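You operate a simulated robot arm through the tools that you are given. There is no shell and no other tool. Be economical: measure what you need, move in short steps, check, and stop when the job is done.

You run a simulated robot arm. Do the job below in one go: nothing can be reset, and whatever is moved stays where it is left.

JOB
Make three flat braid crossings from the card's side, tighten and comb them.
Fine: the flat card names the side; push the handle back first; the outer cord goes over one, under one, over one; pull the handle, then use the green comb and stand it back; lever, knob, blue comb and the other braids stay as they are.

It is judged by the outcome, as a careful person would: the job done as asked, and still so three seconds after it is handed in. It fails if anything else is knocked over, pushed out of place, dropped, spilled or broken.

ROBOT AND FRAMES
A 6-joint arm with a two-finger parallel gripper, fixed in place. Base frame: the origin is at the foot of the arm, x ahead of it, y to its left, z up; the work surface is at about z = 0.818. Readings come in m, degrees, newtons and seconds.
With the tool pointing down near the work surface it reaches from about 0.36 to 0.82 m from the base axis. Its first joint turns from -166.0 to 166.0 degrees. Payload 3.91 kg.
The TCP is the grasp point between the finger pads, 0.03 m short of the fingertips. In the tool frame z runs along the fingers and y along their closing line. Largest opening 0.11 m; finger width 0.02, thickness 0.01; the body of the gripper, 0.048 by 0.112 m, starts 0.055 m behind the TCP.
Orientation is that of the tool frame in the base frame, as a unit quaternion [x, y, z, w]. With the fingers straight down and closing along the base's y, the tool's x points along the base's -x, its y along +y and its z along -z.

CONTROLS
- The arm moves only by the tool send_rows. Its argument "series" is a list of rows, each a list of 7 numbers: the gripper command, from -1 (fully open) to 1 (shut), values between in proportion, then the shift along the tool's x, y, z in m, then the turn, a rotation vector about the tool's x, y, z in degrees. In form: [[jaw, x, y, z, wx, wy, wz], ...]. A call has 1 to 20 rows; each row is the pose to reach, as a shift and turn from the pose commanded when the call began, along the tool's axes at that moment. A row lasts 0.2 s, in which the tool goes at most 0.05 m and 8.6 degrees; a call with a longer step from one row to the next is refused whole, and so is a gripper value outside its range. A pose out of reach is approached as far as the arm can. The call stops where the force on the tool passes 40 N (or 10 N more than at its start, if that is more) or the arm is blocked; 0.2 s more then pass. Each finger travels about 0.045 m/s and halts on what it meets, pressing with about 36 N; the grip force reading is that of the motor and also rises with nothing between the fingers. The clock runs only during rows and for 0.2 s after the last one: add rows that repeat a pose to give the fingers time. The reply holds the time, the measured pose of the TCP, the force on the tool along the base axes, the opening and the grip force, in the units named above and with some noise, with the torque about the TCP (base axes, N m) and any sound that the robot's microphone picked up.
- Cameras (640 x 400 px; columns grow to the right, rows downward): "scene" is fixed at [0.3999, 0.6526, 1.3685]; the picture's right is [-0.90, 0.44, 0.00], its down [0.38, 0.77, -0.51] and it looks along [-0.23, -0.46, -0.86] (base axes); focal length 222 px, centre (320, 200). "wrist" rides on the gripper at [0.077, 0.007, -0.115] in the tool frame; the picture's right is [-0.09, 1.00, 0.00], its down [-0.80, -0.07, -0.59] and it looks along [-0.59, -0.05, 0.80] (tool axes); focal length 270 px, centre (320, 200). There is no depth. A picture from a camera that has moved, and an enlarged one, comes with that camera's place and axes in the base frame and with its lens.
- get_image(camera): a new picture of that camera. The clock stands still meanwhile.
- move_column(by): slides the trunk up (or, below 0, down) by that many m; the arm rides with it, the base frame stays. It gives what a move gives, with no picture.
- enlarge(camera, box): a new picture of the part [left, top, right, bottom] of that camera's present view, enlarged. The clock stands still meanwhile.
- close_job(): hands the job in; it is judged then, once.

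Go step by step. Nothing tells you positions but the pictures and the camera data: compare them with the known pose of the tool, close in by small moves and look again before you grip or let go. The budget is 120 turns and 68 pictures, counting those below and the enlarged ones. Unless the task says otherwise, let go and move clear before handing in, and close with one line.

The tools are called after "Request:" by a JSON object that holds its "method" and its "body". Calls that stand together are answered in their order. send_rows: Moves the arm, as the interface text tells. Its arguments: {"type":"object","properties":{"series":{"type":"array"}},"required":["series"]} The other tools are called the same way: move_column (by) slides the trunk up or down; get_image (camera) takes a picture; enlarge (camera, box) takes an enlarged picture of a part of a camera's view; close_job () hands the job in.

At the start:

```text
time_s: 0.0
tool_pos: [0.4123, 0.3673, 1.1114]
tool_rot: [0.0, 1.0, 0.0, 0.0]
ft_force: [0.4, -0.4, 0.1]
torque: [-0.02, 0.01, 0.03]
finger_gap: 0.1102
gripper_force: 0.1
trunk travel left (down, up): [-0.525, 0.085]
```

scene: 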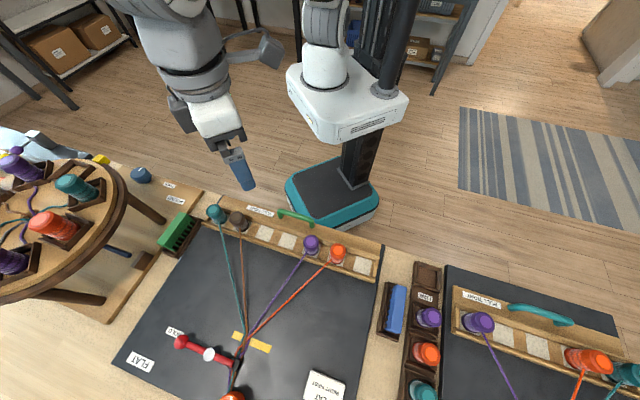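
wrist: 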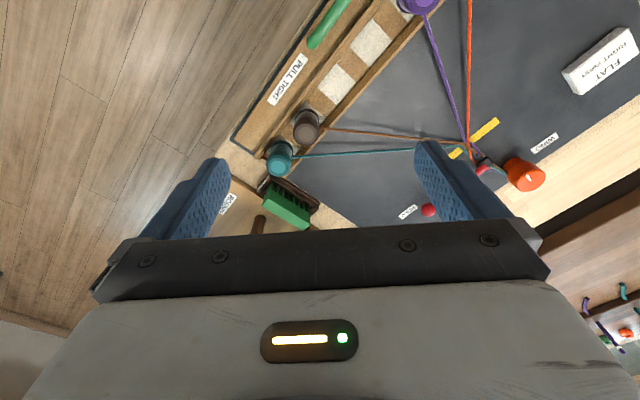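

I see a flat braid board in front of the scene camera, with four bobbins in a row, a green handle, a green comb and a card by the far end. First I enlarge the card and the bobbin rail.

Request:
{"method": "enlarge", "body": {"camera": "scene", "box": [100, 300, 400, 400]}}

Request:
{"method": "enlarge", "body": {"camera": "scene", "box": [140, 170, 400, 300]}}

Request:
{"method": "enlarge", "body": {"camera": "wrist", "box": [220, 0, 640, 240]}}

```text
2.13 times, centred on (250, 350) of scene
camera zoom: at [0.3999, 0.6526, 1.3685], right [-0.9, 0.44, 0.0], down [0.38, 0.77, -0.51], along [-0.23, -0.46, -0.86], focal length 473 px, centre (469, -120)
```

zoom: 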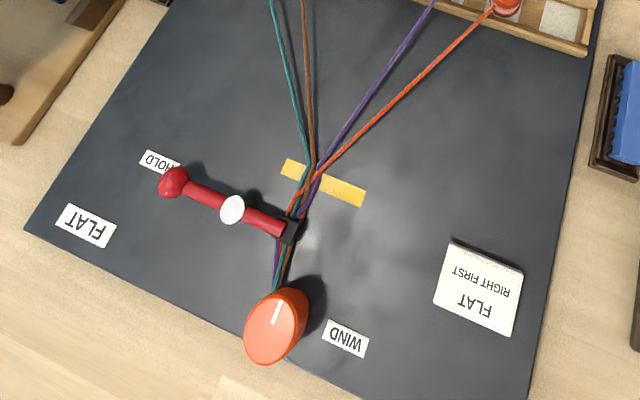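

```text
2.46 times, centred on (270, 235) of scene
camera zoom: at [0.3999, 0.6526, 1.3685], right [-0.9, 0.44, 0.0], down [0.38, 0.77, -0.51], along [-0.23, -0.46, -0.86], focal length 546 px, centre (443, 114)
```

zoom: 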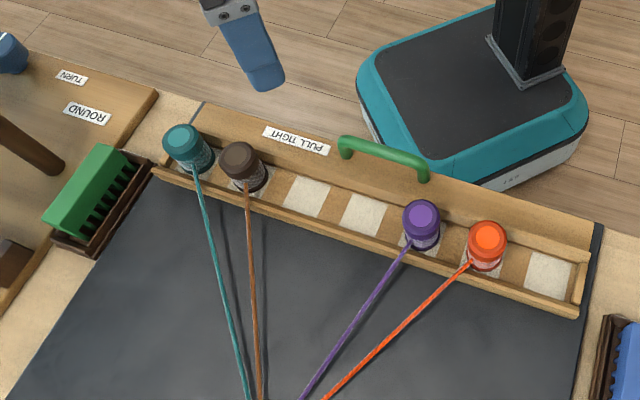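

```text
1.52 times, centred on (430, 120) of wrist
camera zoom: at [0.3352, 0.3752, 1.2249], right [0.09, 1.0, 0.0], down [0.8, -0.07, 0.59], along [0.59, -0.05, -0.8], focal length 412 px, centre (152, 322)
```

zoom: 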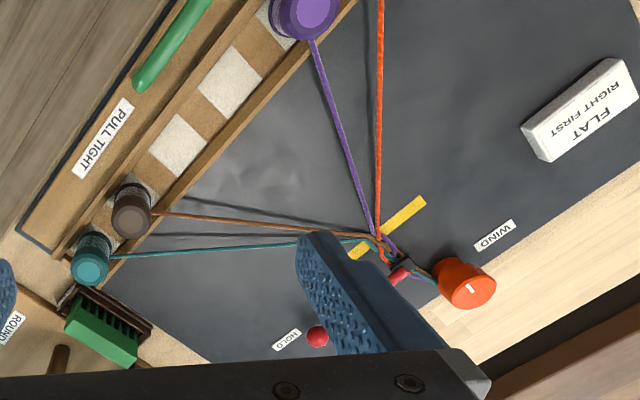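

The card says RIGHT FIRST. Its reader stands at the rail, so right is the teal side and teal is the outer cord. The rail runs at 45° from about (0.52,0.31) to (0.30,0.53), with 7 seats about 0.063 apart. I turn the gripper in line with the rail and look closer.

Request:
{"method": "send_rows", "body": {"series": [[-1, 0.02, 0, 0.005, 0, 0, -7.5], [-1, 0.04, -0.002, 0.01, 0, 0, -15], [-1, 0.06, -0.003, 0.015, 0, 0, -22.5], [-1, 0.08, -0.005, 0.02, 0, 0, -30], [-1, 0.1, -0.006, 0.025, 0, 0, -37.5], [-1, 0.112, -0.007, 0.03, 0, 0, -45], [-1, 0.112, -0.007, 0.03, 0, 0, -45]]}}

Request:
{"method": "get_image", "body": {"camera": "wrist"}}

```text
time_s: 1.6
tool_pos: [0.3013, 0.3581, 1.0805]
tool_rot: [-0.383, 0.924, 0.001, 0.0]
ft_force: [-0.3, 0.2, -0.5]
torque: [-0.02, 0.02, 0.01]
finger_gap: 0.1098
gripper_force: 0.0
trunk travel left (down, up): [-0.525, 0.085]
```

```text
62 pictures are left
camera wrist: at [0.2417, 0.3096, 1.1945], right [-0.64, 0.77, 0.0], down [0.62, 0.52, 0.59], along [0.46, 0.38, -0.8], focal length 270 px, centre (320, 200)
```

wrist: 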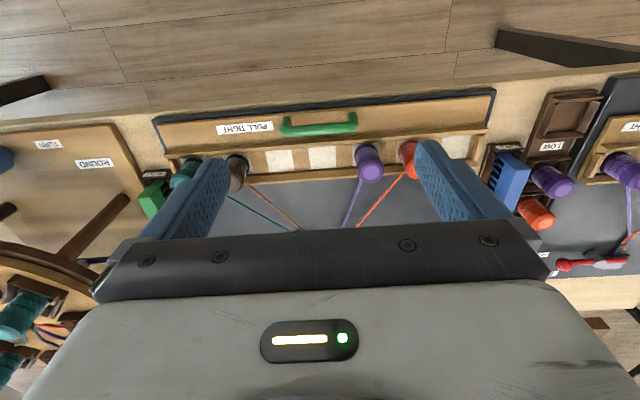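

I see the rail, the handle and the seats from behind. I enlarge to get the shapes and positions.

Request:
{"method": "enlarge", "body": {"camera": "wrist", "box": [140, 80, 500, 240]}}

```text
1.78 times, centred on (320, 160) of wrist
camera zoom: at [0.2417, 0.3096, 1.1945], right [-0.64, 0.77, 0.0], down [0.62, 0.52, 0.59], along [0.46, 0.38, -0.8], focal length 480 px, centre (320, 271)
```

zoom: 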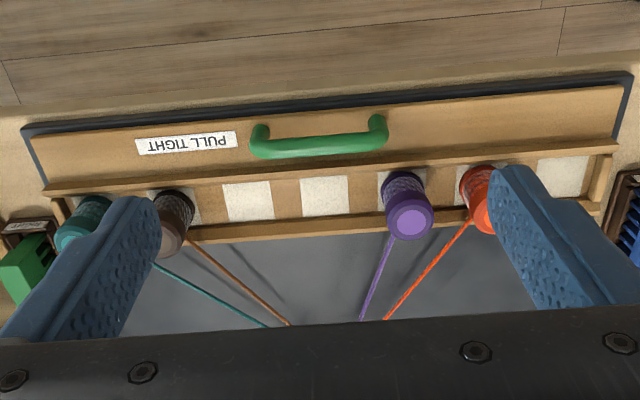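

The bobbin caps come out at about z 0.879 and the handle bar at about (0.343,0.399,0.86). The closed gripper is straight behind the bar, so I lower it there and check before pushing.

Request:
{"method": "send_rows", "body": {"series": [[1, 0, 0, 0.04, 0, 0, 0], [1, 0, 0, 0.08, 0, 0, 0], [1, 0, 0, 0.12, 0, 0, 0], [1, 0, 0, 0.16, 0, 0, 0], [1, 0, 0, 0.18, 0, 0, 0], [1, 0, 0, 0.19, 0, 0, 0], [1, 0, 0, 0.2, 0, 0, 0], [1, 0, 0, 0.2, 0, 0, 0]]}}

Request:
{"method": "get_image", "body": {"camera": "scene"}}

Request:
{"method": "get_image", "body": {"camera": "wrist"}}

```text
time_s: 3.4
tool_pos: [0.2995, 0.3611, 0.8837]
tool_rot: [-0.383, 0.924, 0.0, 0.0]
ft_force: [-0.4, 0.4, -0.4]
torque: [-0.03, -0.02, 0.0]
finger_gap: 0.0001
gripper_force: 36.0
trunk travel left (down, up): [-0.525, 0.085]
```

```text
60 pictures are left
```

scene: 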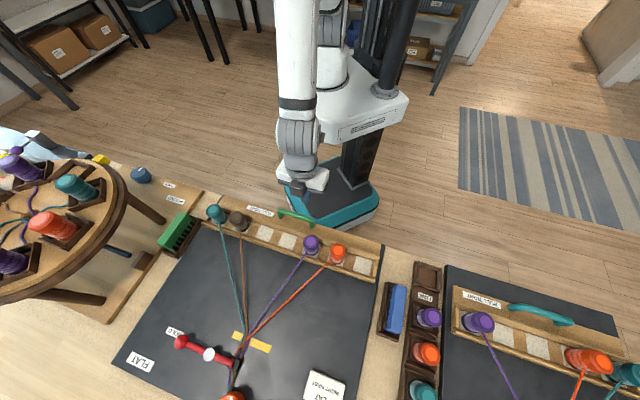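

```text
59 pictures are left
camera wrist: at [0.2403, 0.3114, 0.997], right [-0.64, 0.77, 0.0], down [0.62, 0.52, 0.59], along [0.46, 0.38, -0.8], focal length 270 px, centre (320, 200)
```

wrist: 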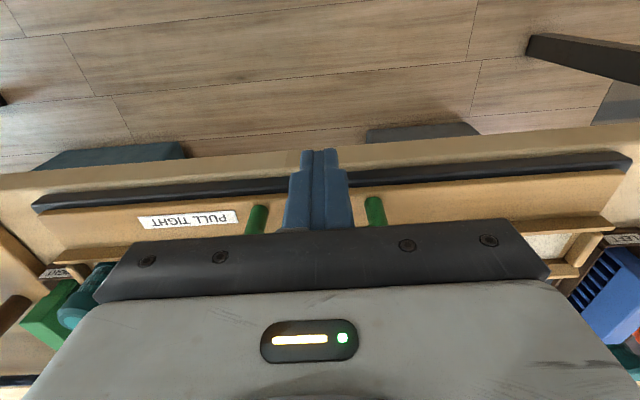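

The fingers are centred behind the bar and clear of the rail. I lower them slightly and push forward in small steps, watching the force.

Request:
{"method": "send_rows", "body": {"series": [[1, 0, 0, 0.006, 0, 0, 0], [1, -0.015, 0, 0.006, 0, 0, 0], [1, -0.028, 0, 0.006, 0, 0, 0], [1, -0.034, 0, 0.006, 0, 0, 0], [1, -0.04, 0, 0.006, 0, 0, 0], [1, -0.046, 0, 0.006, 0, 0, 0], [1, -0.052, 0, 0.006, 0, 0, 0]]}}

Request:
{"method": "enlarge", "body": {"camera": "scene", "box": [140, 170, 400, 300]}}

```text
time_s: 5.0
tool_pos: [0.3375, 0.3978, 0.8742]
tool_rot: [-0.382, 0.924, -0.001, 0.0]
ft_force: [-1.5, -0.5, 0.5]
torque: [0.0, -0.03, -0.04]
finger_gap: 0.0
gripper_force: 36.5
trunk travel left (down, up): [-0.525, 0.085]
```

```text
2.46 times, centred on (270, 235) of scene
camera zoom: at [0.3999, 0.6526, 1.3685], right [-0.9, 0.44, 0.0], down [0.38, 0.77, -0.51], along [-0.23, -0.46, -0.86], focal length 546 px, centre (443, 114)
```

zoom: 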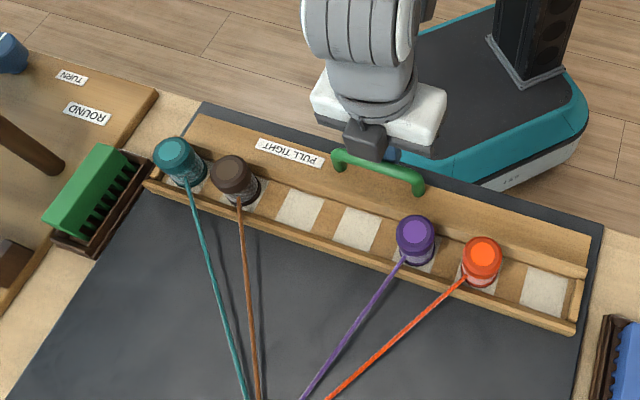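

The rail slid forward by about 1 cm with the bobbins upright. I go on until it stops.

Request:
{"method": "send_rows", "body": {"series": [[1, -0.005, 0, 0, 0, 0, 0], [1, -0.01, 0, 0, 0, 0, 0], [1, -0.015, 0, 0, 0, 0, 0], [1, -0.02, 0, 0, 0, 0, 0], [1, -0.025, 0, 0, 0, 0, 0]]}}

Request:
{"method": "enlarge", "body": {"camera": "scene", "box": [140, 170, 400, 300]}}

```text
time_s: 6.2
tool_pos: [0.3536, 0.416, 0.8735]
tool_rot: [-0.383, 0.924, 0.002, 0.001]
ft_force: [-0.9, 0.2, 0.5]
torque: [-0.02, -0.03, -0.01]
finger_gap: 0.0
gripper_force: 36.2
trunk travel left (down, up): [-0.525, 0.085]
```

```text
2.46 times, centred on (270, 235) of scene
camera zoom: at [0.3999, 0.6526, 1.3685], right [-0.9, 0.44, 0.0], down [0.38, 0.77, -0.51], along [-0.23, -0.46, -0.86], focal length 546 px, centre (443, 114)
```

zoom: 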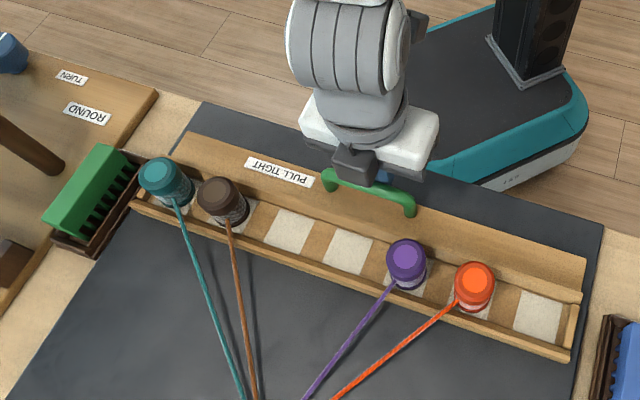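

The rail is still sliding freely, about 3.5 cm so far, and keeps clear of the comb holder. I continue.

Request:
{"method": "send_rows", "body": {"series": [[1, -0.005, 0, 0, 0, 0, 0], [1, -0.01, 0, 0, 0, 0, 0], [1, -0.015, 0, 0, 0, 0, 0], [1, -0.02, 0, 0, 0, 0, 0], [1, -0.025, 0, 0, 0, 0, 0]]}}

Request:
{"method": "enlarge", "body": {"camera": "scene", "box": [140, 170, 400, 300]}}

```text
time_s: 7.0
tool_pos: [0.3592, 0.4184, 0.8732]
tool_rot: [-0.383, 0.924, -0.006, -0.01]
ft_force: [-10.3, -7.9, 0.5]
torque: [-0.11, 0.03, 0.0]
finger_gap: 0.0
gripper_force: 35.9
trunk travel left (down, up): [-0.525, 0.085]
stopped in row 4: the force on the tool passed its limit at 45 N (the readings are from after the stop); the commanded pose is now the measured one
```

```text
2.46 times, centred on (270, 235) of scene
camera zoom: at [0.3999, 0.6526, 1.3685], right [-0.9, 0.44, 0.0], down [0.38, 0.77, -0.51], along [-0.23, -0.46, -0.86], focal length 546 px, centre (443, 114)
```

zoom: 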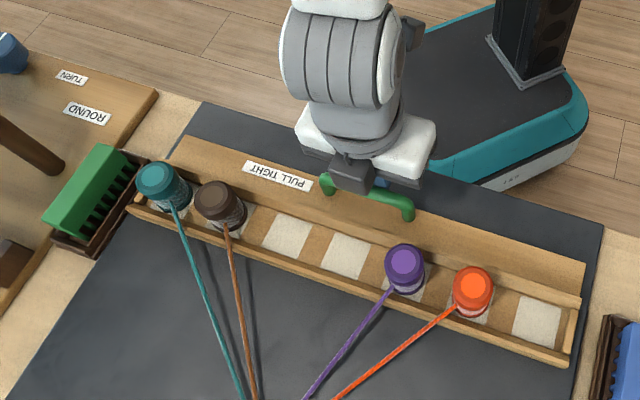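

The rail has reached its stop, about 4.5 cm forward. I back off, rise, open the jaws and go above the teal bobbin near (0.55,0.34), taking out the small tilt as I go.

Request:
{"method": "send_rows", "body": {"series": [[1, 0.02, 0, 0, 0, -1.3, 0], [1, 0.02, 0, -0.04, 0, -1.3, 0], [1, 0.02, 0, -0.08, 0, -1.3, 0], [0, 0.02, 0, -0.115, 0, -1.3, 0], [-1, 0.0, -0.04, -0.115, 0, -1.3, 0], [-1, -0.03, -0.08, -0.115, 0, -1.3, 0], [-1, -0.06, -0.12, -0.115, 0, -1.3, 0], [-1, -0.08, -0.16, -0.115, 0, -1.3, 0], [-1, -0.08, -0.192, -0.115, 0, -1.3, 0], [-1, -0.08, -0.192, -0.115, 0, -1.3, 0]]}}

Request:
{"method": "get_image", "body": {"camera": "wrist"}}

```text
time_s: 9.2
tool_pos: [0.5556, 0.3464, 0.9855]
tool_rot: [-0.383, 0.924, 0.0, 0.002]
ft_force: [0.3, 0.2, -0.4]
torque: [0.03, -0.01, 0.01]
finger_gap: 0.1097
gripper_force: 0.1
trunk travel left (down, up): [-0.525, 0.085]
```

```text
55 pictures are left
camera wrist: at [0.4961, 0.2969, 1.1001], right [-0.64, 0.77, 0.0], down [0.61, 0.52, 0.6], along [0.46, 0.38, -0.8], focal length 270 px, centre (320, 200)
```

wrist: 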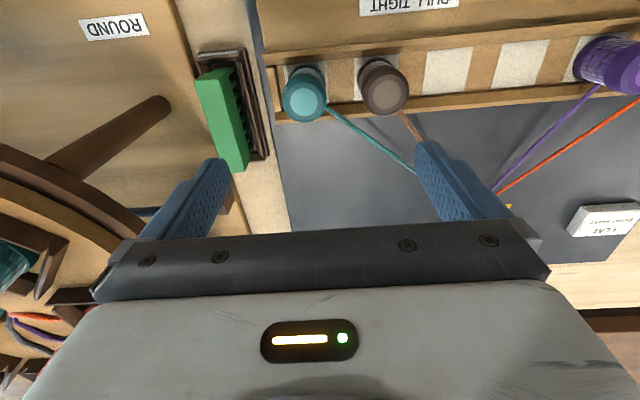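

The teal cap is about 1.3 cm off to the side and 1.3 cm nearer the base than the TCP. I correct, narrow the jaws to 5.5 cm, and come down to just above the cap.

Request:
{"method": "send_rows", "body": {"series": [[0, 0.0134, -0.0112, 0, 0, 0, 0], [0, 0.0134, -0.0112, 0.02, 0, 0, 0], [0, 0.0134, -0.0112, 0.04, 0, 0, 0], [0, 0.0134, -0.0112, 0.055, 0, 0, 0], [0, 0.0134, -0.0112, 0.055, 0, 0, 0]]}}

Request:
{"method": "get_image", "body": {"camera": "wrist"}}

```text
time_s: 10.4
tool_pos: [0.5526, 0.3271, 0.9303]
tool_rot: [-0.383, 0.924, 0.0, 0.004]
ft_force: [-0.2, 0.1, 0.5]
torque: [-0.01, -0.02, -0.02]
finger_gap: 0.055
gripper_force: 0.1
trunk travel left (down, up): [-0.525, 0.085]
```

```text
54 pictures are left
camera wrist: at [0.493, 0.277, 1.0448], right [-0.64, 0.77, 0.0], down [0.61, 0.52, 0.6], along [0.46, 0.38, -0.8], focal length 270 px, centre (320, 200)
```

wrist: 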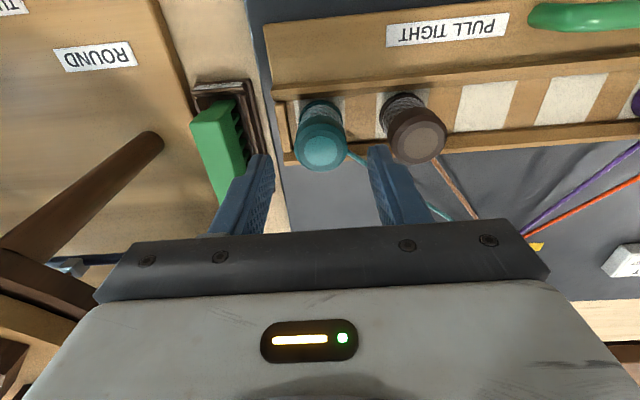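

The jaws are lined up on the teal cap and the tray end wall sits close by. I narrow them slightly, lower until the tips are about 2.7 cm below the cap top, and close.

Request:
{"method": "send_rows", "body": {"series": [[0.16, -0.004, 0, 0.01, 0, 0, 0], [0.16, -0.004, 0, 0.025, 0, 0, 0], [0.16, -0.004, 0, 0.038, 0, 0, 0], [0.16, -0.004, 0, 0.048, 0, 0, 0], [0.16, -0.004, 0, 0.048, 0, 0, 0], [1, -0.004, 0, 0.048, 0, 0, 0], [1, -0.004, 0, 0.048, 0, 0, 0], [1, -0.004, 0, 0.048, 0, 0, 0]]}}

Request:
{"method": "get_image", "body": {"camera": "wrist"}}

Request:
{"method": "enlarge", "body": {"camera": "scene", "box": [140, 170, 400, 300]}}

```text
time_s: 12.2
tool_pos: [0.5554, 0.3282, 0.88]
tool_rot: [-0.382, 0.924, 0.0, 0.003]
ft_force: [-0.3, -0.4, 0.6]
torque: [0.04, 0.04, -0.01]
finger_gap: 0.035
gripper_force: 36.6
trunk travel left (down, up): [-0.525, 0.085]
```

```text
53 pictures are left
camera wrist: at [0.4964, 0.2794, 0.9958], right [-0.64, 0.77, 0.0], down [0.61, 0.52, 0.6], along [0.46, 0.38, -0.8], focal length 270 px, centre (320, 200)
```

wrist: 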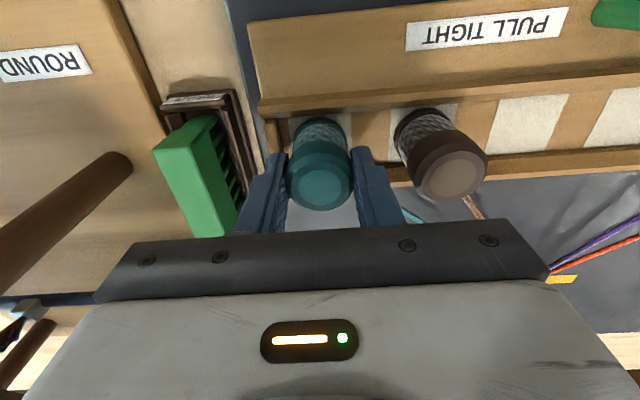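

```text
2.46 times, centred on (270, 235) of scene
camera zoom: at [0.3999, 0.6526, 1.3685], right [-0.9, 0.44, 0.0], down [0.38, 0.77, -0.51], along [-0.23, -0.46, -0.86], focal length 546 px, centre (443, 114)
```

zoom: 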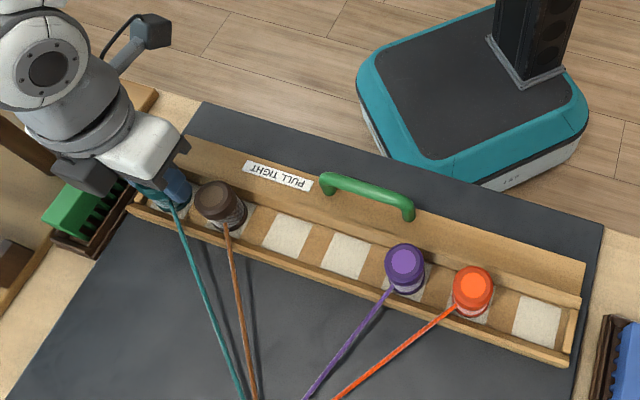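

Teal is gripped with a 3.5 cm gap. I lift it 9 cm, carry it over brown to above seat 4, and look.

Request:
{"method": "send_rows", "body": {"series": [[1, 0, 0, -0.015, 0, 0, 0], [1, 0, 0, -0.035, 0, 0, 0], [1, 0, 0, -0.06, 0, 0, 0], [1, 0, 0, -0.085, 0, 0, 0], [1, 0, 0, -0.085, 0, 0, 0], [1, 0, 0.03, -0.085, 0, 0, 0], [1, 0, 0.06, -0.085, 0, 0, 0], [1, 0, 0.09, -0.085, 0, 0, 0], [1, 0, 0.12, -0.085, 0, 0, 0], [1, 0, 0.15, -0.085, 0, 0, 0], [1, 0, 0.175, -0.085, 0, 0, 0], [1, 0, 0.19, -0.085, 0, 0, 0], [1, 0, 0.19, -0.085, 0, 0, 0]]}}

Request:
{"method": "get_image", "body": {"camera": "wrist"}}

Request:
{"method": "get_image", "body": {"camera": "scene"}}

```text
time_s: 15.0
tool_pos: [0.4193, 0.4618, 0.9662]
tool_rot: [-0.382, 0.924, 0.0, 0.003]
ft_force: [0.6, -0.8, -0.5]
torque: [-0.01, -0.05, 0.0]
finger_gap: 0.0349
gripper_force: 35.4
trunk travel left (down, up): [-0.525, 0.085]
```

```text
51 pictures are left
camera wrist: at [0.3594, 0.4129, 1.0812], right [-0.64, 0.77, 0.0], down [0.61, 0.51, 0.6], along [0.46, 0.38, -0.8], focal length 270 px, centre (320, 200)
```

wrist: 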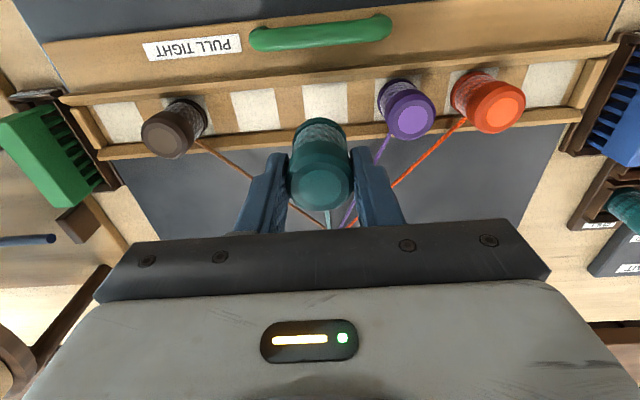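

```text
50 pictures are left
```

scene: 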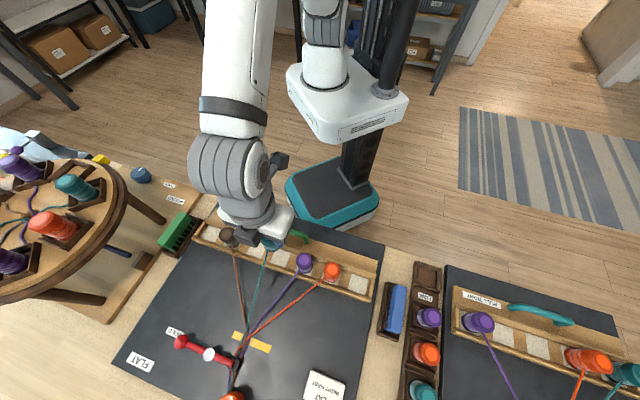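

The rail pads are visible. Seat 4 is about 5.5 mm farther along the rail than the TCP, so the spacing is nearer 0.065. I correct, lower to just above the seat, and check.

Request:
{"method": "send_rows", "body": {"series": [[1, 0, 0.0055, 0, 0, 0, 0], [1, 0, 0.0055, 0.025, 0, 0, 0], [1, 0, 0.0055, 0.05, 0, 0, 0], [1, 0, 0.0055, 0.07, 0, 0, 0], [1, 0, 0.0055, 0.078, 0, 0, 0], [1, 0, 0.0055, 0.078, 0, 0, 0]]}}

Request:
{"method": "get_image", "body": {"camera": "wrist"}}

```text
time_s: 16.4
tool_pos: [0.4157, 0.4685, 0.8887]
tool_rot: [-0.383, 0.924, 0.0, 0.003]
ft_force: [0.3, 0.4, -0.7]
torque: [-0.01, 0.01, -0.02]
finger_gap: 0.0348
gripper_force: 35.8
trunk travel left (down, up): [-0.525, 0.085]
```

```text
49 pictures are left
camera wrist: at [0.3559, 0.4194, 1.0033], right [-0.64, 0.77, 0.0], down [0.61, 0.52, 0.6], along [0.46, 0.38, -0.8], focal length 270 px, centre (320, 200)
```

wrist: 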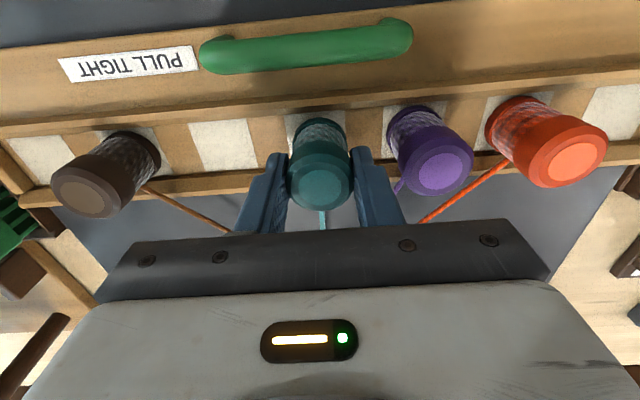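

Teal is centred over the seat 4 pad. I lower it the rest of the way and open a little.

Request:
{"method": "send_rows", "body": {"series": [[1, 0, 0, 0.004, 0, 0, 0], [1, 0, 0, 0.008, 0, 0, 0], [1, 0, 0, 0.008, 0, 0, 0], [0.1, 0, 0, 0.008, 0, 0, 0], [0.1, 0, 0, 0.008, 0, 0, 0]]}}

Request:
{"method": "get_image", "body": {"camera": "wrist"}}

```text
time_s: 17.6
tool_pos: [0.4165, 0.4677, 0.8813]
tool_rot: [-0.383, 0.924, 0.0, 0.002]
ft_force: [0.4, -0.6, 0.2]
torque: [0.0, -0.01, 0.01]
finger_gap: 0.0494
gripper_force: 0.0
trunk travel left (down, up): [-0.525, 0.085]
```

```text
48 pictures are left
camera wrist: at [0.357, 0.4187, 0.9961], right [-0.64, 0.77, 0.0], down [0.61, 0.52, 0.6], along [0.46, 0.38, -0.8], focal length 270 px, centre (320, 200)
```

wrist: 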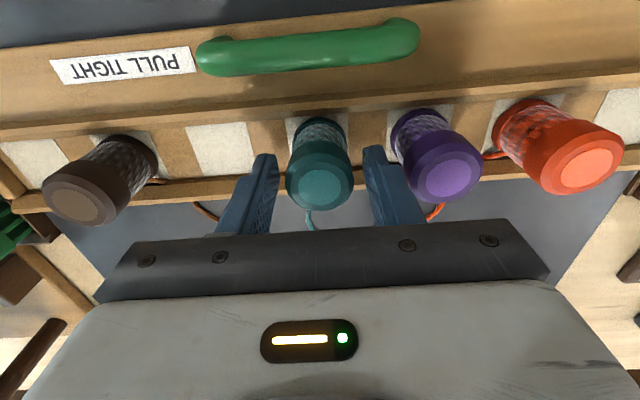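

Teal stands in seat 4. I rise and move one seat over, above purple, with the jaws narrowed.

Request:
{"method": "send_rows", "body": {"series": [[0.1, 0, 0, -0.02, 0, 0, 0], [0.1, 0, 0, -0.045, 0, 0, 0], [0, 0, 0.02, -0.05, 0, 0, 0], [0, 0, 0.045, -0.05, 0, 0, 0], [0, 0, 0.064, -0.05, 0, 0, 0], [0, 0, 0.064, -0.05, 0, 0, 0]]}}

Request:
{"method": "get_image", "body": {"camera": "wrist"}}

Request:
{"method": "enlarge", "body": {"camera": "scene", "box": [160, 200, 400, 400]}}

```text
time_s: 19.0
tool_pos: [0.3695, 0.5103, 0.9317]
tool_rot: [-0.382, 0.924, 0.001, 0.003]
ft_force: [-1.0, 0.8, 0.5]
torque: [-0.02, 0.01, 0.03]
finger_gap: 0.0551
gripper_force: 0.0
trunk travel left (down, up): [-0.525, 0.085]
```

```text
47 pictures are left
camera wrist: at [0.3104, 0.4619, 1.0462], right [-0.64, 0.77, 0.0], down [0.61, 0.51, 0.6], along [0.46, 0.38, -0.8], focal length 270 px, centre (320, 200)
```

wrist: 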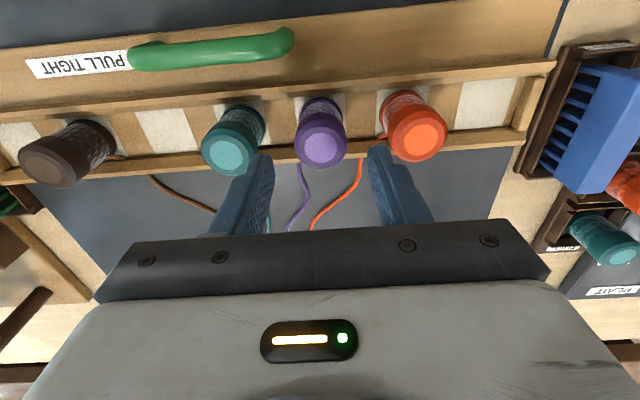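

```text
2.00 times, centred on (280, 300) of scene
camera zoom: at [0.3999, 0.6526, 1.3685], right [-0.9, 0.44, 0.0], down [0.38, 0.77, -0.51], along [-0.23, -0.46, -0.86], focal length 443 px, centre (400, 0)
```

zoom: 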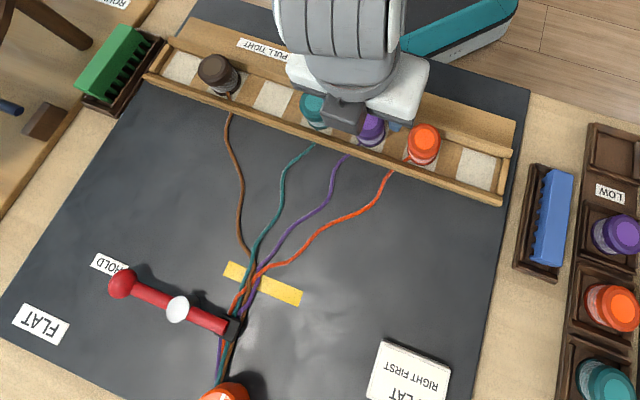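

Purple is centred between the fingers. I go down and grip it.

Request:
{"method": "send_rows", "body": {"series": [[0.16, 0, 0, 0.01, 0, 0, 0], [0.16, 0, 0, 0.025, 0, 0, 0], [0.16, 0, 0, 0.04, 0, 0, 0], [0.16, 0, 0, 0.05, 0, 0, 0], [0.16, 0, 0, 0.05, 0, 0, 0], [1, 0, 0, 0.05, 0, 0, 0], [1, 0, 0, 0.05, 0, 0, 0], [1, 0, 0, 0.05, 0, 0, 0]]}}

```text
time_s: 20.8
tool_pos: [0.3715, 0.5124, 0.8818]
tool_rot: [-0.382, 0.924, 0.001, 0.003]
ft_force: [-0.7, 0.0, 0.6]
torque: [-0.01, -0.01, -0.03]
finger_gap: 0.0347
gripper_force: 35.9
trunk travel left (down, up): [-0.525, 0.085]
```

Purple is gripped. I lift it over teal to above seat 3, two seats back, and look.

Request:
{"method": "send_rows", "body": {"series": [[1, 0, 0, -0.015, 0, 0, 0], [1, 0, 0, -0.035, 0, 0, 0], [1, 0, 0, -0.06, 0, 0, 0], [1, 0, 0, -0.085, 0, 0, 0], [1, 0, 0, -0.085, 0, 0, 0], [1, 0, -0.03, -0.085, 0, 0, 0], [1, 0, -0.06, -0.085, 0, 0, 0], [1, 0, -0.09, -0.085, 0, 0, 0], [1, 0, -0.115, -0.085, 0, 0, 0], [1, 0, -0.13, -0.085, 0, 0, 0], [1, 0, -0.13, -0.085, 0, 0, 0], [1, 0, -0.13, -0.06, 0, 0, 0], [1, 0, -0.13, -0.035, 0, 0, 0], [1, 0, -0.13, -0.015, 0, 0, 0], [1, 0, -0.13, -0.01, 0, 0, 0], [1, 0, -0.13, -0.01, 0, 0, 0]]}}

Request:
{"method": "get_image", "body": {"camera": "wrist"}}

```text
time_s: 24.2
tool_pos: [0.4646, 0.4218, 0.8898]
tool_rot: [-0.382, 0.924, 0.0, 0.003]
ft_force: [0.8, 0.1, -1.0]
torque: [-0.05, -0.01, 0.01]
finger_gap: 0.0348
gripper_force: 35.8
trunk travel left (down, up): [-0.525, 0.085]
```

```text
45 pictures are left
camera wrist: at [0.4057, 0.3724, 1.0043], right [-0.64, 0.77, 0.0], down [0.61, 0.52, 0.6], along [0.46, 0.38, -0.8], focal length 270 px, centre (320, 200)
```

wrist: 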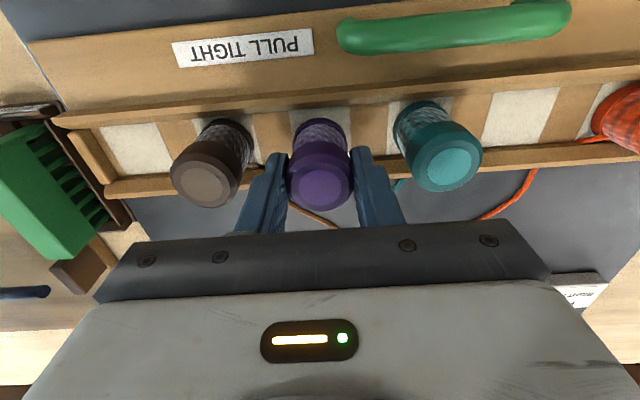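

Purple is centred over the seat 3 pad. I set it down, release, rise, and check the cords.

Request:
{"method": "send_rows", "body": {"series": [[1, 0, 0, 0.004, 0, 0, 0], [1, 0, 0, 0.009, 0, 0, 0], [1, 0, 0, 0.009, 0, 0, 0], [0.1, 0, 0, 0.009, 0, 0, 0], [0.1, 0, 0, 0.009, 0, 0, 0], [0.1, 0, 0, -0.015, 0, 0, 0], [0.1, 0, 0, -0.04, 0, 0, 0], [0, 0, 0.025, -0.042, 0, 0, 0], [0, 0, 0.05, -0.042, 0, 0, 0], [0, 0, 0.066, -0.042, 0, 0, 0], [0, 0, 0.066, -0.042, 0, 0, 0]]}}

Request:
{"method": "get_image", "body": {"camera": "wrist"}}

Request:
{"method": "enlarge", "body": {"camera": "scene", "box": [160, 200, 400, 400]}}

```text
time_s: 26.6
tool_pos: [0.4159, 0.4682, 0.9339]
tool_rot: [-0.383, 0.924, 0.0, 0.003]
ft_force: [-0.6, -0.3, 0.0]
torque: [0.02, -0.01, -0.01]
finger_gap: 0.0549
gripper_force: 0.1
trunk travel left (down, up): [-0.525, 0.085]
```

```text
44 pictures are left
camera wrist: at [0.3565, 0.4197, 1.0477], right [-0.64, 0.77, 0.0], down [0.61, 0.52, 0.6], along [0.46, 0.38, -0.8], focal length 270 px, centre (320, 200)
```

wrist: 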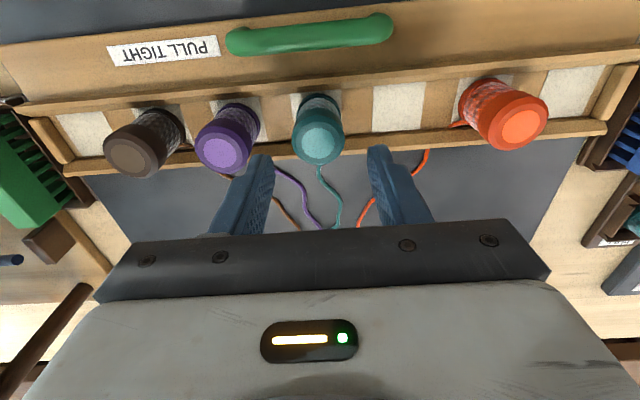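

```text
2.00 times, centred on (280, 300) of scene
camera zoom: at [0.3999, 0.6526, 1.3685], right [-0.9, 0.44, 0.0], down [0.38, 0.77, -0.51], along [-0.23, -0.46, -0.86], focal length 443 px, centre (400, 0)
```

zoom: 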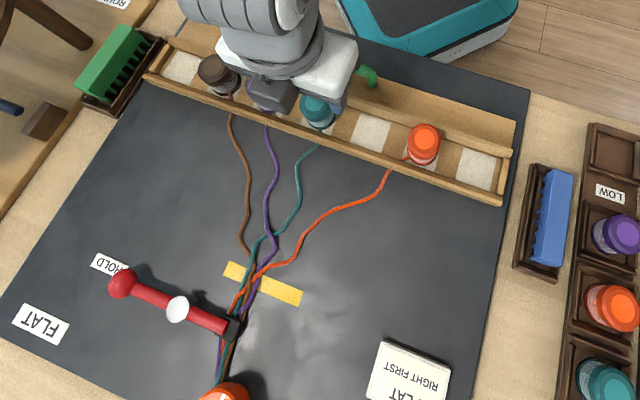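

Purple now lies over teal. I grip teal next.

Request:
{"method": "send_rows", "body": {"series": [[0.16, 0, 0, 0.01, 0, 0, 0], [0.16, 0, 0, 0.025, 0, 0, 0], [0.16, 0, 0, 0.042, 0, 0, 0], [0.16, 0, 0, 0.052, 0, 0, 0], [0.16, 0, 0, 0.052, 0, 0, 0], [1, 0, 0, 0.052, 0, 0, 0], [1, 0, 0, 0.052, 0, 0, 0], [1, 0, 0, 0.052, 0, 0, 0]]}}

```text
time_s: 28.4
tool_pos: [0.4181, 0.4683, 0.8802]
tool_rot: [-0.383, 0.924, 0.0, 0.003]
ft_force: [0.5, -0.8, 0.8]
torque: [0.0, 0.0, 0.06]
finger_gap: 0.0347
gripper_force: 35.9
trunk travel left (down, up): [-0.525, 0.085]
```

Teal is gripped. I lift it over orange to just above seat 7 and look.

Request:
{"method": "send_rows", "body": {"series": [[1, 0, 0, -0.015, 0, 0, 0], [1, 0, 0, -0.035, 0, 0, 0], [1, 0, 0, -0.06, 0, 0, 0], [1, 0, 0, -0.085, 0, 0, 0], [1, 0, 0, -0.085, 0, 0, 0], [1, 0, 0.03, -0.085, 0, 0, 0], [1, 0, 0.06, -0.085, 0, 0, 0], [1, 0, 0.09, -0.085, 0, 0, 0], [1, 0, 0.12, -0.085, 0, 0, 0], [1, 0, 0.15, -0.085, 0, 0, 0], [1, 0, 0.18, -0.085, 0, 0, 0], [1, 0, 0.195, -0.085, 0, 0, 0], [1, 0, 0.195, -0.085, 0, 0, 0], [1, 0, 0.195, -0.06, 0, 0, 0], [1, 0, 0.195, -0.035, 0, 0, 0], [1, 0, 0.195, -0.015, 0, 0, 0], [1, 0, 0.195, -0.012, 0, 0, 0], [1, 0, 0.195, -0.012, 0, 0, 0]]}}

Request:
{"method": "get_image", "body": {"camera": "wrist"}}

```text
time_s: 32.2
tool_pos: [0.2792, 0.6048, 0.8937]
tool_rot: [-0.383, 0.924, 0.0, 0.003]
ft_force: [0.1, 0.0, -0.6]
torque: [0.01, 0.02, 0.04]
finger_gap: 0.0348
gripper_force: 36.2
trunk travel left (down, up): [-0.525, 0.085]
```

```text
42 pictures are left
camera wrist: at [0.2194, 0.5557, 1.0074], right [-0.64, 0.77, 0.0], down [0.61, 0.52, 0.6], along [0.46, 0.38, -0.8], focal length 270 px, centre (320, 200)
```

wrist: 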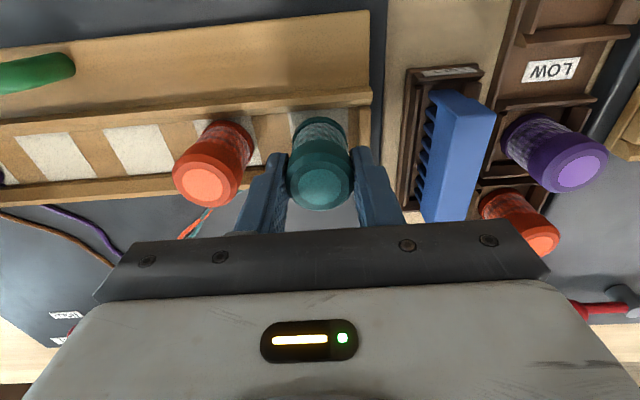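

Teal is over the seat 7 pad. I set it down, release narrowly, and rise.

Request:
{"method": "send_rows", "body": {"series": [[1, 0, 0, 0.005, 0, 0, 0], [1, 0, 0, 0.01, 0, 0, 0], [1, 0, 0, 0.0125, 0, 0, 0], [1, 0, 0, 0.0125, 0, 0, 0], [0.16, 0, 0, 0.0125, 0, 0, 0], [0.16, 0, 0, 0.0125, 0, 0, 0], [0.16, 0, 0, -0.015, 0, 0, 0], [0.16, 0, 0, -0.05, 0, 0, 0], [0.16, 0, -0.04, -0.08, 0, 0, 0], [0.16, 0, -0.08, -0.1, 0, 0, 0], [0.16, 0.03, -0.12, -0.1, 0, 0, 0], [0.16, 0.06, -0.14, -0.1, 0, 0, 0], [1, 0.08, -0.16, -0.1, 0, 0, 0], [1, 0.1, -0.18, -0.1, 0, 0, 0], [1, 0.1, -0.18, -0.1, 0, 0, 0]]}}

Request:
{"method": "get_image", "body": {"camera": "wrist"}}

Request:
{"method": "enlarge", "body": {"camera": "scene", "box": [160, 200, 400, 400]}}

```text
time_s: 35.4
tool_pos: [0.337, 0.408, 0.9896]
tool_rot: [-0.382, 0.924, 0.0, 0.002]
ft_force: [0.5, 0.2, 0.0]
torque: [0.0, -0.03, -0.03]
finger_gap: 0.0
gripper_force: 23.9
trunk travel left (down, up): [-0.525, 0.085]
```

```text
41 pictures are left
camera wrist: at [0.2767, 0.359, 1.1049], right [-0.64, 0.77, 0.0], down [0.61, 0.51, 0.6], along [0.46, 0.38, -0.8], focal length 270 px, centre (320, 200)
```

wrist: 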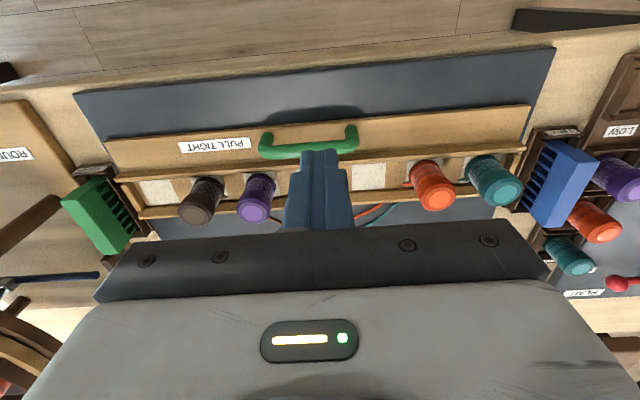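

```text
2.00 times, centred on (280, 300) of scene
camera zoom: at [0.3999, 0.6526, 1.3685], right [-0.9, 0.44, 0.0], down [0.38, 0.77, -0.51], along [-0.23, -0.46, -0.86], focal length 443 px, centre (400, 0)
```

zoom: 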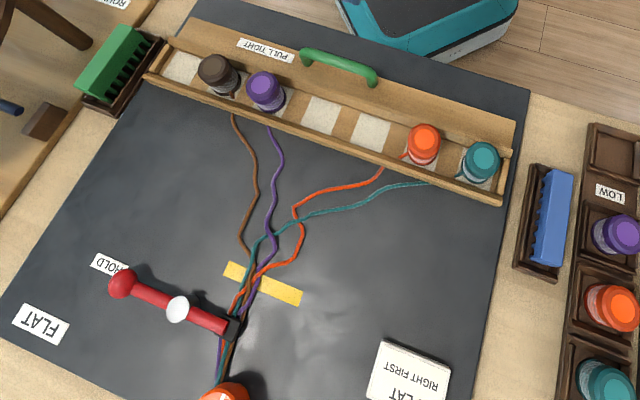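

The cords cross as asked: teal over brown, under purple, over orange. To pull the handle I turn the gripper by 90° so the jaws straddle the bar near (0.372,0.428), and look.

Request:
{"method": "send_rows", "body": {"series": [[0.3, -0.01, -0.0106, 0, 0, 0, 8.2], [0.3, -0.02, -0.0106, 0, 0, 0, 16.4], [0.3, -0.03, -0.0106, 0, 0, 0, 24.6], [0.3, -0.039, -0.0106, 0, 0, 0, 32.8], [0.3, -0.039, -0.0106, 0, 0, 0, 41], [0.3, -0.039, -0.0106, 0, 0, 0, 49.2], [0.3, -0.039, -0.0106, 0, 0, 0, 57.4], [0.3, -0.039, -0.0106, 0, 0, 0, 65.6], [0.3, -0.039, -0.0106, 0, 0, 0, 73.8], [0.3, -0.039, -0.0106, 0, 0, 0, 82], [0.3, -0.039, -0.0106, 0, 0, 0, 90], [0.3, -0.039, -0.0106, 0.03, 0, 0, 90], [0.3, -0.039, -0.0106, 0.055, 0, 0, 90], [0.3, -0.039, -0.0106, 0.055, 0, 0, 90]]}}

Request:
{"method": "get_image", "body": {"camera": "wrist"}}

Request:
{"method": "enlarge", "body": {"camera": "scene", "box": [160, 180, 400, 300]}}

```text
time_s: 38.4
tool_pos: [0.3716, 0.4294, 0.9382]
tool_rot: [0.383, 0.924, 0.002, 0.002]
ft_force: [0.0, -0.4, -0.2]
torque: [0.01, 0.01, -0.02]
finger_gap: 0.0383
gripper_force: 0.1
trunk travel left (down, up): [-0.525, 0.085]
```

```text
39 pictures are left
camera wrist: at [0.3198, 0.4893, 1.053], right [0.77, 0.64, 0.01], down [0.51, -0.62, 0.6], along [0.39, -0.45, -0.8], focal length 270 px, centre (320, 200)
```

wrist: 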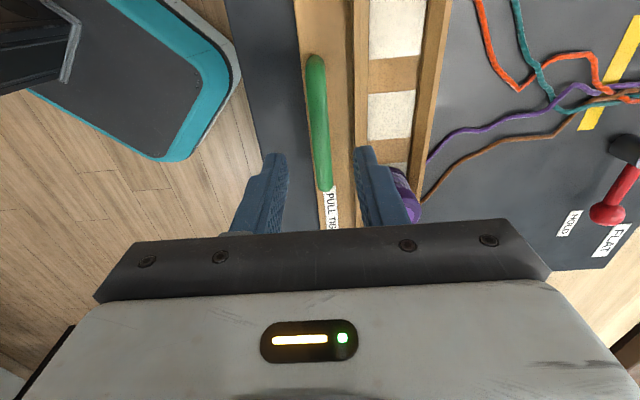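

```text
2.67 times, centred on (280, 240) of scene
camera zoom: at [0.3999, 0.6526, 1.3685], right [-0.9, 0.44, 0.0], down [0.38, 0.77, -0.51], along [-0.23, -0.46, -0.86], focal length 591 px, centre (427, 93)
```

zoom: 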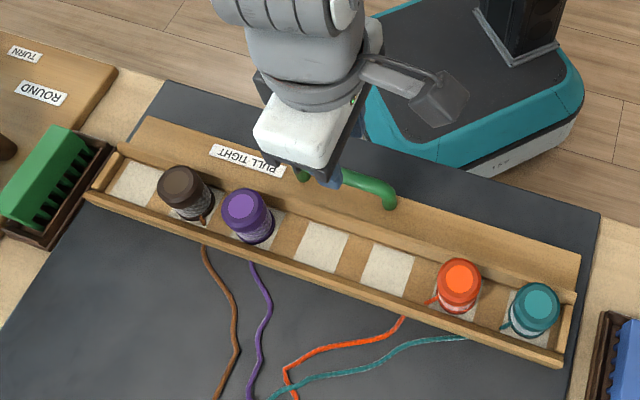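

The jaws straddle the bar, which is centred. The rail's rear lip is close in front, so I narrow the jaws, shift 2 mm back, go down with the tips at about 0.852, and close.

Request:
{"method": "send_rows", "body": {"series": [[0.53, 0, -0.002, 0, 0, 0, 0], [0.53, 0, -0.002, 0.02, 0, 0, 0], [0.53, 0, -0.002, 0.04, 0, 0, 0], [0.53, 0, -0.002, 0.048, 0, 0, 0], [0.53, 0, -0.002, 0.056, 0, 0, 0], [0.53, 0, -0.002, 0.056, 0, 0, 0], [1, 0, -0.002, 0.056, 0, 0, 0], [1, 0, -0.002, 0.056, 0, 0, 0], [1, 0, -0.002, 0.056, 0, 0, 0]]}}

Request:
{"method": "get_image", "body": {"camera": "wrist"}}

```text
time_s: 40.4
tool_pos: [0.3702, 0.4277, 0.8818]
tool_rot: [0.384, 0.923, 0.003, 0.002]
ft_force: [2.6, 1.4, 0.0]
torque: [0.11, 0.02, -0.01]
finger_gap: 0.0137
gripper_force: 45.1
trunk travel left (down, up): [-0.525, 0.085]
```

```text
37 pictures are left
camera wrist: at [0.321, 0.4871, 0.9967], right [0.77, 0.64, 0.01], down [0.51, -0.62, 0.6], along [0.39, -0.45, -0.8], focal length 270 px, centre (320, 200)
```

wrist: 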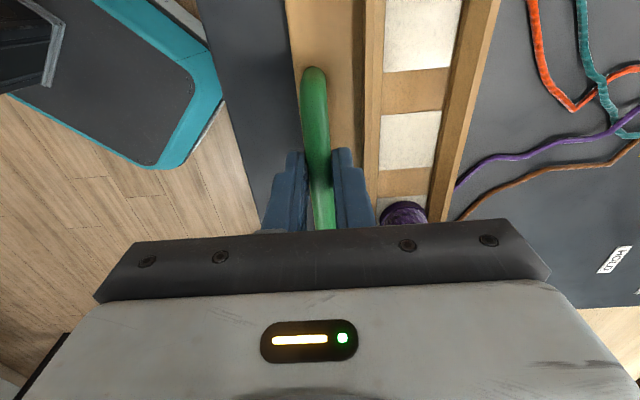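

The bar is gripped with a 1.37 cm gap. I pull it back slowly in small steps.

Request:
{"method": "send_rows", "body": {"series": [[1, 0, -0.005, 0, 0, 0, 0], [1, 0, -0.01, 0, 0, 0, 0], [1, 0, -0.015, 0, 0, 0, 0], [1, 0, -0.02, 0, 0, 0, 0], [1, 0, -0.025, 0, 0, 0, 0], [1, 0, -0.03, 0, 0, 0, 0], [1, 0, -0.035, 0, 0, 0, 0]]}}

Request:
{"method": "enlarge", "body": {"camera": "scene", "box": [160, 180, 400, 400]}}

```text
time_s: 42.0
tool_pos: [0.3452, 0.4, 0.8813]
tool_rot: [0.383, 0.924, 0.002, 0.001]
ft_force: [-3.9, 3.9, -4.1]
torque: [0.6, 0.47, -0.01]
finger_gap: 0.0137
gripper_force: 45.2
trunk travel left (down, up): [-0.525, 0.085]
```

```text
1.82 times, centred on (280, 290) of scene
camera zoom: at [0.3999, 0.6526, 1.3685], right [-0.9, 0.44, 0.0], down [0.38, 0.77, -0.51], along [-0.23, -0.46, -0.86], focal length 403 px, centre (393, 36)
```

zoom: 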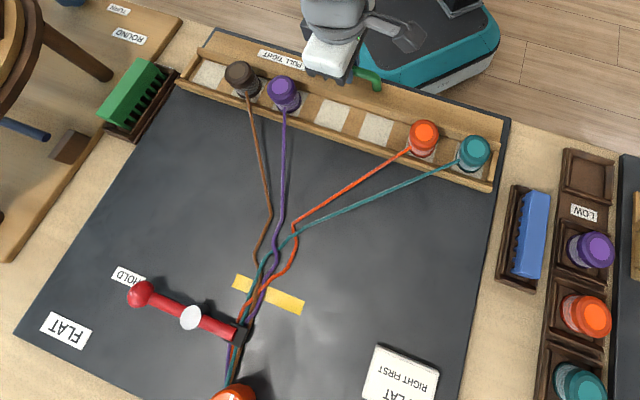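

The cords are drawing tight. I keep pulling until it stops.

Request:
{"method": "send_rows", "body": {"series": [[1, 0, -0.003, 0, 0, 0, 0], [1, 0, -0.006, 0, 0, 0, 0], [1, 0, -0.009, 0, 0, 0, 0], [1, 0, -0.012, 0, 0, 0, 0], [1, 0, -0.015, 0, 0, 0, 0], [1, 0, -0.018, 0, 0, 0, 0]]}}

Request:
{"method": "enlarge", "body": {"camera": "scene", "box": [160, 180, 400, 400]}}

```text
time_s: 43.3
tool_pos: [0.3413, 0.3963, 0.8827]
tool_rot: [0.383, 0.924, 0.01, 0.004]
ft_force: [7.9, 10.7, -17.4]
torque: [0.63, 0.07, 0.01]
finger_gap: 0.0135
gripper_force: 44.5
trunk travel left (down, up): [-0.525, 0.085]
stopped in row 6: the force on the tool passed its limit at 42 N (the readings are from after the stop); the commanded pose is now the measured one
```

```text
1.82 times, centred on (280, 290) of scene
camera zoom: at [0.3999, 0.6526, 1.3685], right [-0.9, 0.44, 0.0], down [0.38, 0.77, -0.51], along [-0.23, -0.46, -0.86], focal length 403 px, centre (393, 36)
```

zoom: 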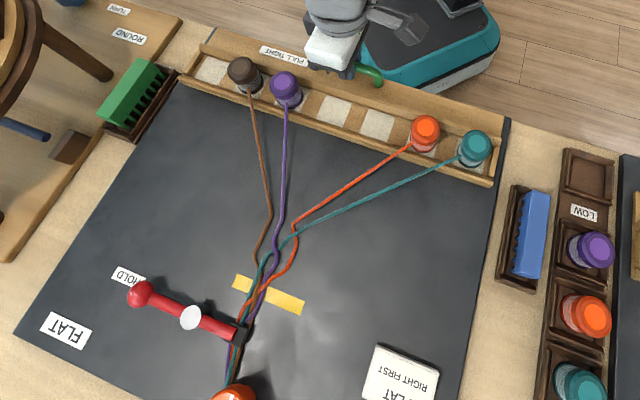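

The handle is at its stop, back where it started, and the cords lie as braided. I let go, rise, and go look at the green comb.

Request:
{"method": "send_rows", "body": {"series": [[0.5, 0, 0, 0, 0, 0, 0], [0.5, 0, 0, 0, 0, 0, 0], [0.5, 0, 0, -0.02, 1.2, 0, 0], [0.5, 0, 0, -0.06, 1.2, 0, 0], [0.5, 0, 0, -0.1, 1.2, 0, 0], [0, -0.03, 0.02, -0.12, 1.2, 0, 0], [0, -0.07, 0.04, -0.12, 1.2, 0, 0], [0, -0.11, 0.06, -0.12, 1.2, 0, 0], [-0.5, -0.15, 0.08, -0.12, 1.2, 0, 0], [-0.5, -0.19, 0.1, -0.12, 1.2, 0, 0], [-0.5, -0.22, 0.125, -0.12, 1.2, 0, 0], [-0.5, -0.24, 0.138, -0.12, 1.2, 0, 0], [-0.5, -0.24, 0.138, -0.12, 1.2, 0, 0]]}}

Request:
{"method": "get_image", "body": {"camera": "wrist"}}

Request:
{"method": "enlarge", "body": {"camera": "scene", "box": [200, 200, 360, 400]}}

```text
time_s: 46.1
tool_pos: [0.6039, 0.3191, 1.0073]
tool_rot: [0.383, 0.924, 0.0, 0.0]
ft_force: [-0.3, -1.2, 0.5]
torque: [-0.01, 0.02, 0.02]
finger_gap: 0.0824
gripper_force: 0.0
trunk travel left (down, up): [-0.525, 0.085]
```

```text
34 pictures are left
camera wrist: at [0.5555, 0.3789, 1.1215], right [0.77, 0.64, 0.0], down [0.52, -0.62, 0.59], along [0.38, -0.46, -0.8], focal length 270 px, centre (320, 200)
```

wrist: 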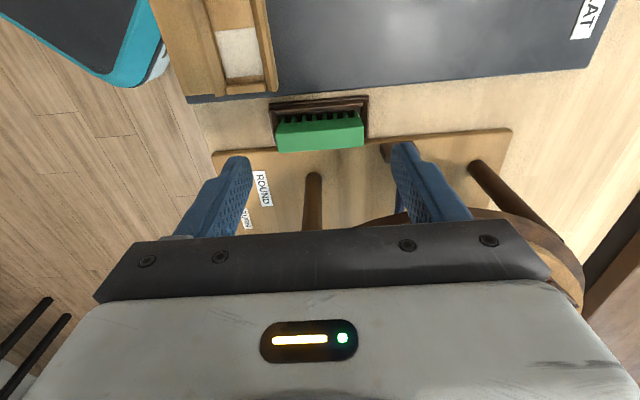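

```text
2.00 times, centred on (280, 300) of scene
camera zoom: at [0.3999, 0.6526, 1.3685], right [-0.9, 0.44, 0.0], down [0.38, 0.77, -0.51], along [-0.23, -0.46, -0.86], focal length 443 px, centre (400, 0)
```

zoom: 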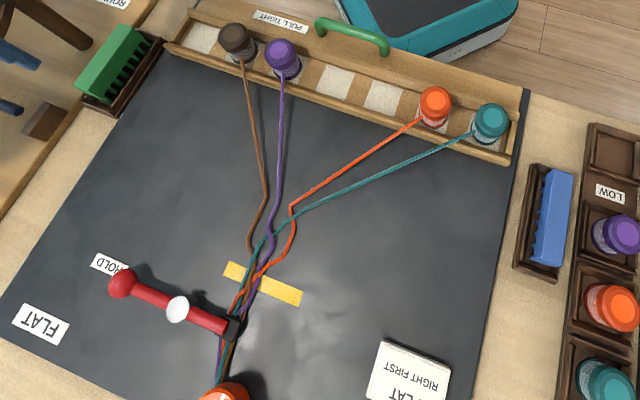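

I see the green comb sitting in its holder, teeth towards the board. I enlarge it to see how it stands.

Request:
{"method": "enlarge", "body": {"camera": "wrist", "box": [220, 70, 420, 190]}}

Request:
{"method": "enlarge", "body": {"camera": "scene", "box": [140, 190, 240, 270]}}

```text
3.20 times, centred on (320, 130) of wrist
camera zoom: at [0.5555, 0.3789, 1.1215], right [0.77, 0.64, 0.0], down [0.52, -0.62, 0.59], along [0.38, -0.46, -0.8], focal length 865 px, centre (320, 424)
```

zoom: 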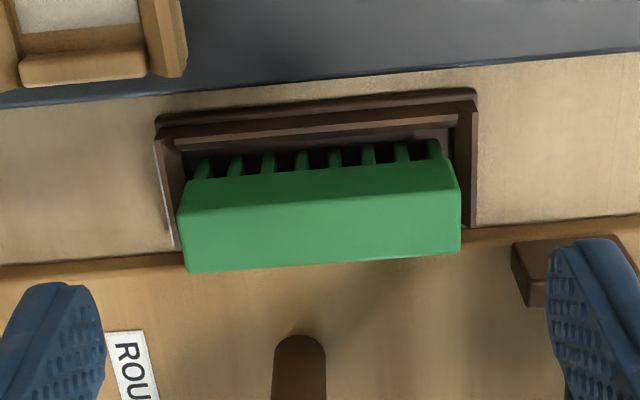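

```text
5.00 times, centred on (190, 230) of scene
camera zoom: at [0.3999, 0.6526, 1.3685], right [-0.9, 0.44, 0.0], down [0.38, 0.77, -0.51], along [-0.23, -0.46, -0.86], focal length 1108 px, centre (970, 50)
```

zoom: 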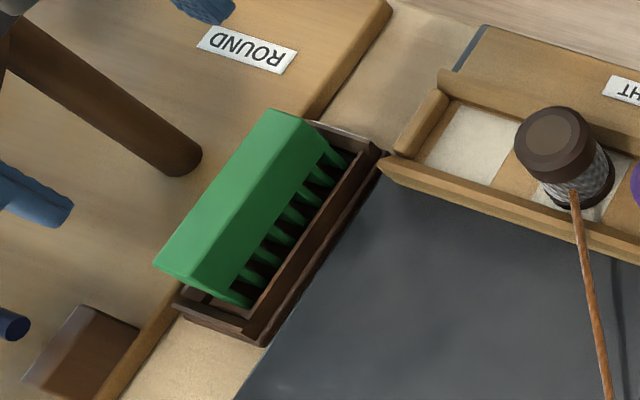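

The comb stands teeth down, with its long side across the rail direction, so I must grip it across its narrow width. The round stand's disc is close by on the left, so I check it before turning.

Request:
{"method": "enlarge", "body": {"camera": "scene", "box": [0, 130, 240, 330]}}

```text
2.00 times, centred on (120, 230) of scene
camera zoom: at [0.3999, 0.6526, 1.3685], right [-0.9, 0.44, 0.0], down [0.38, 0.77, -0.51], along [-0.23, -0.46, -0.86], focal length 443 px, centre (720, 140)
```

zoom: 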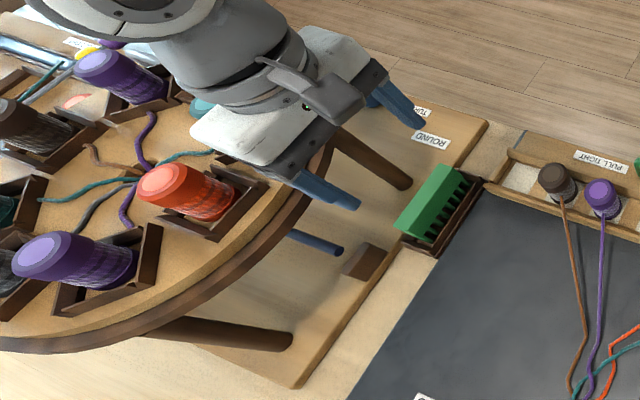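

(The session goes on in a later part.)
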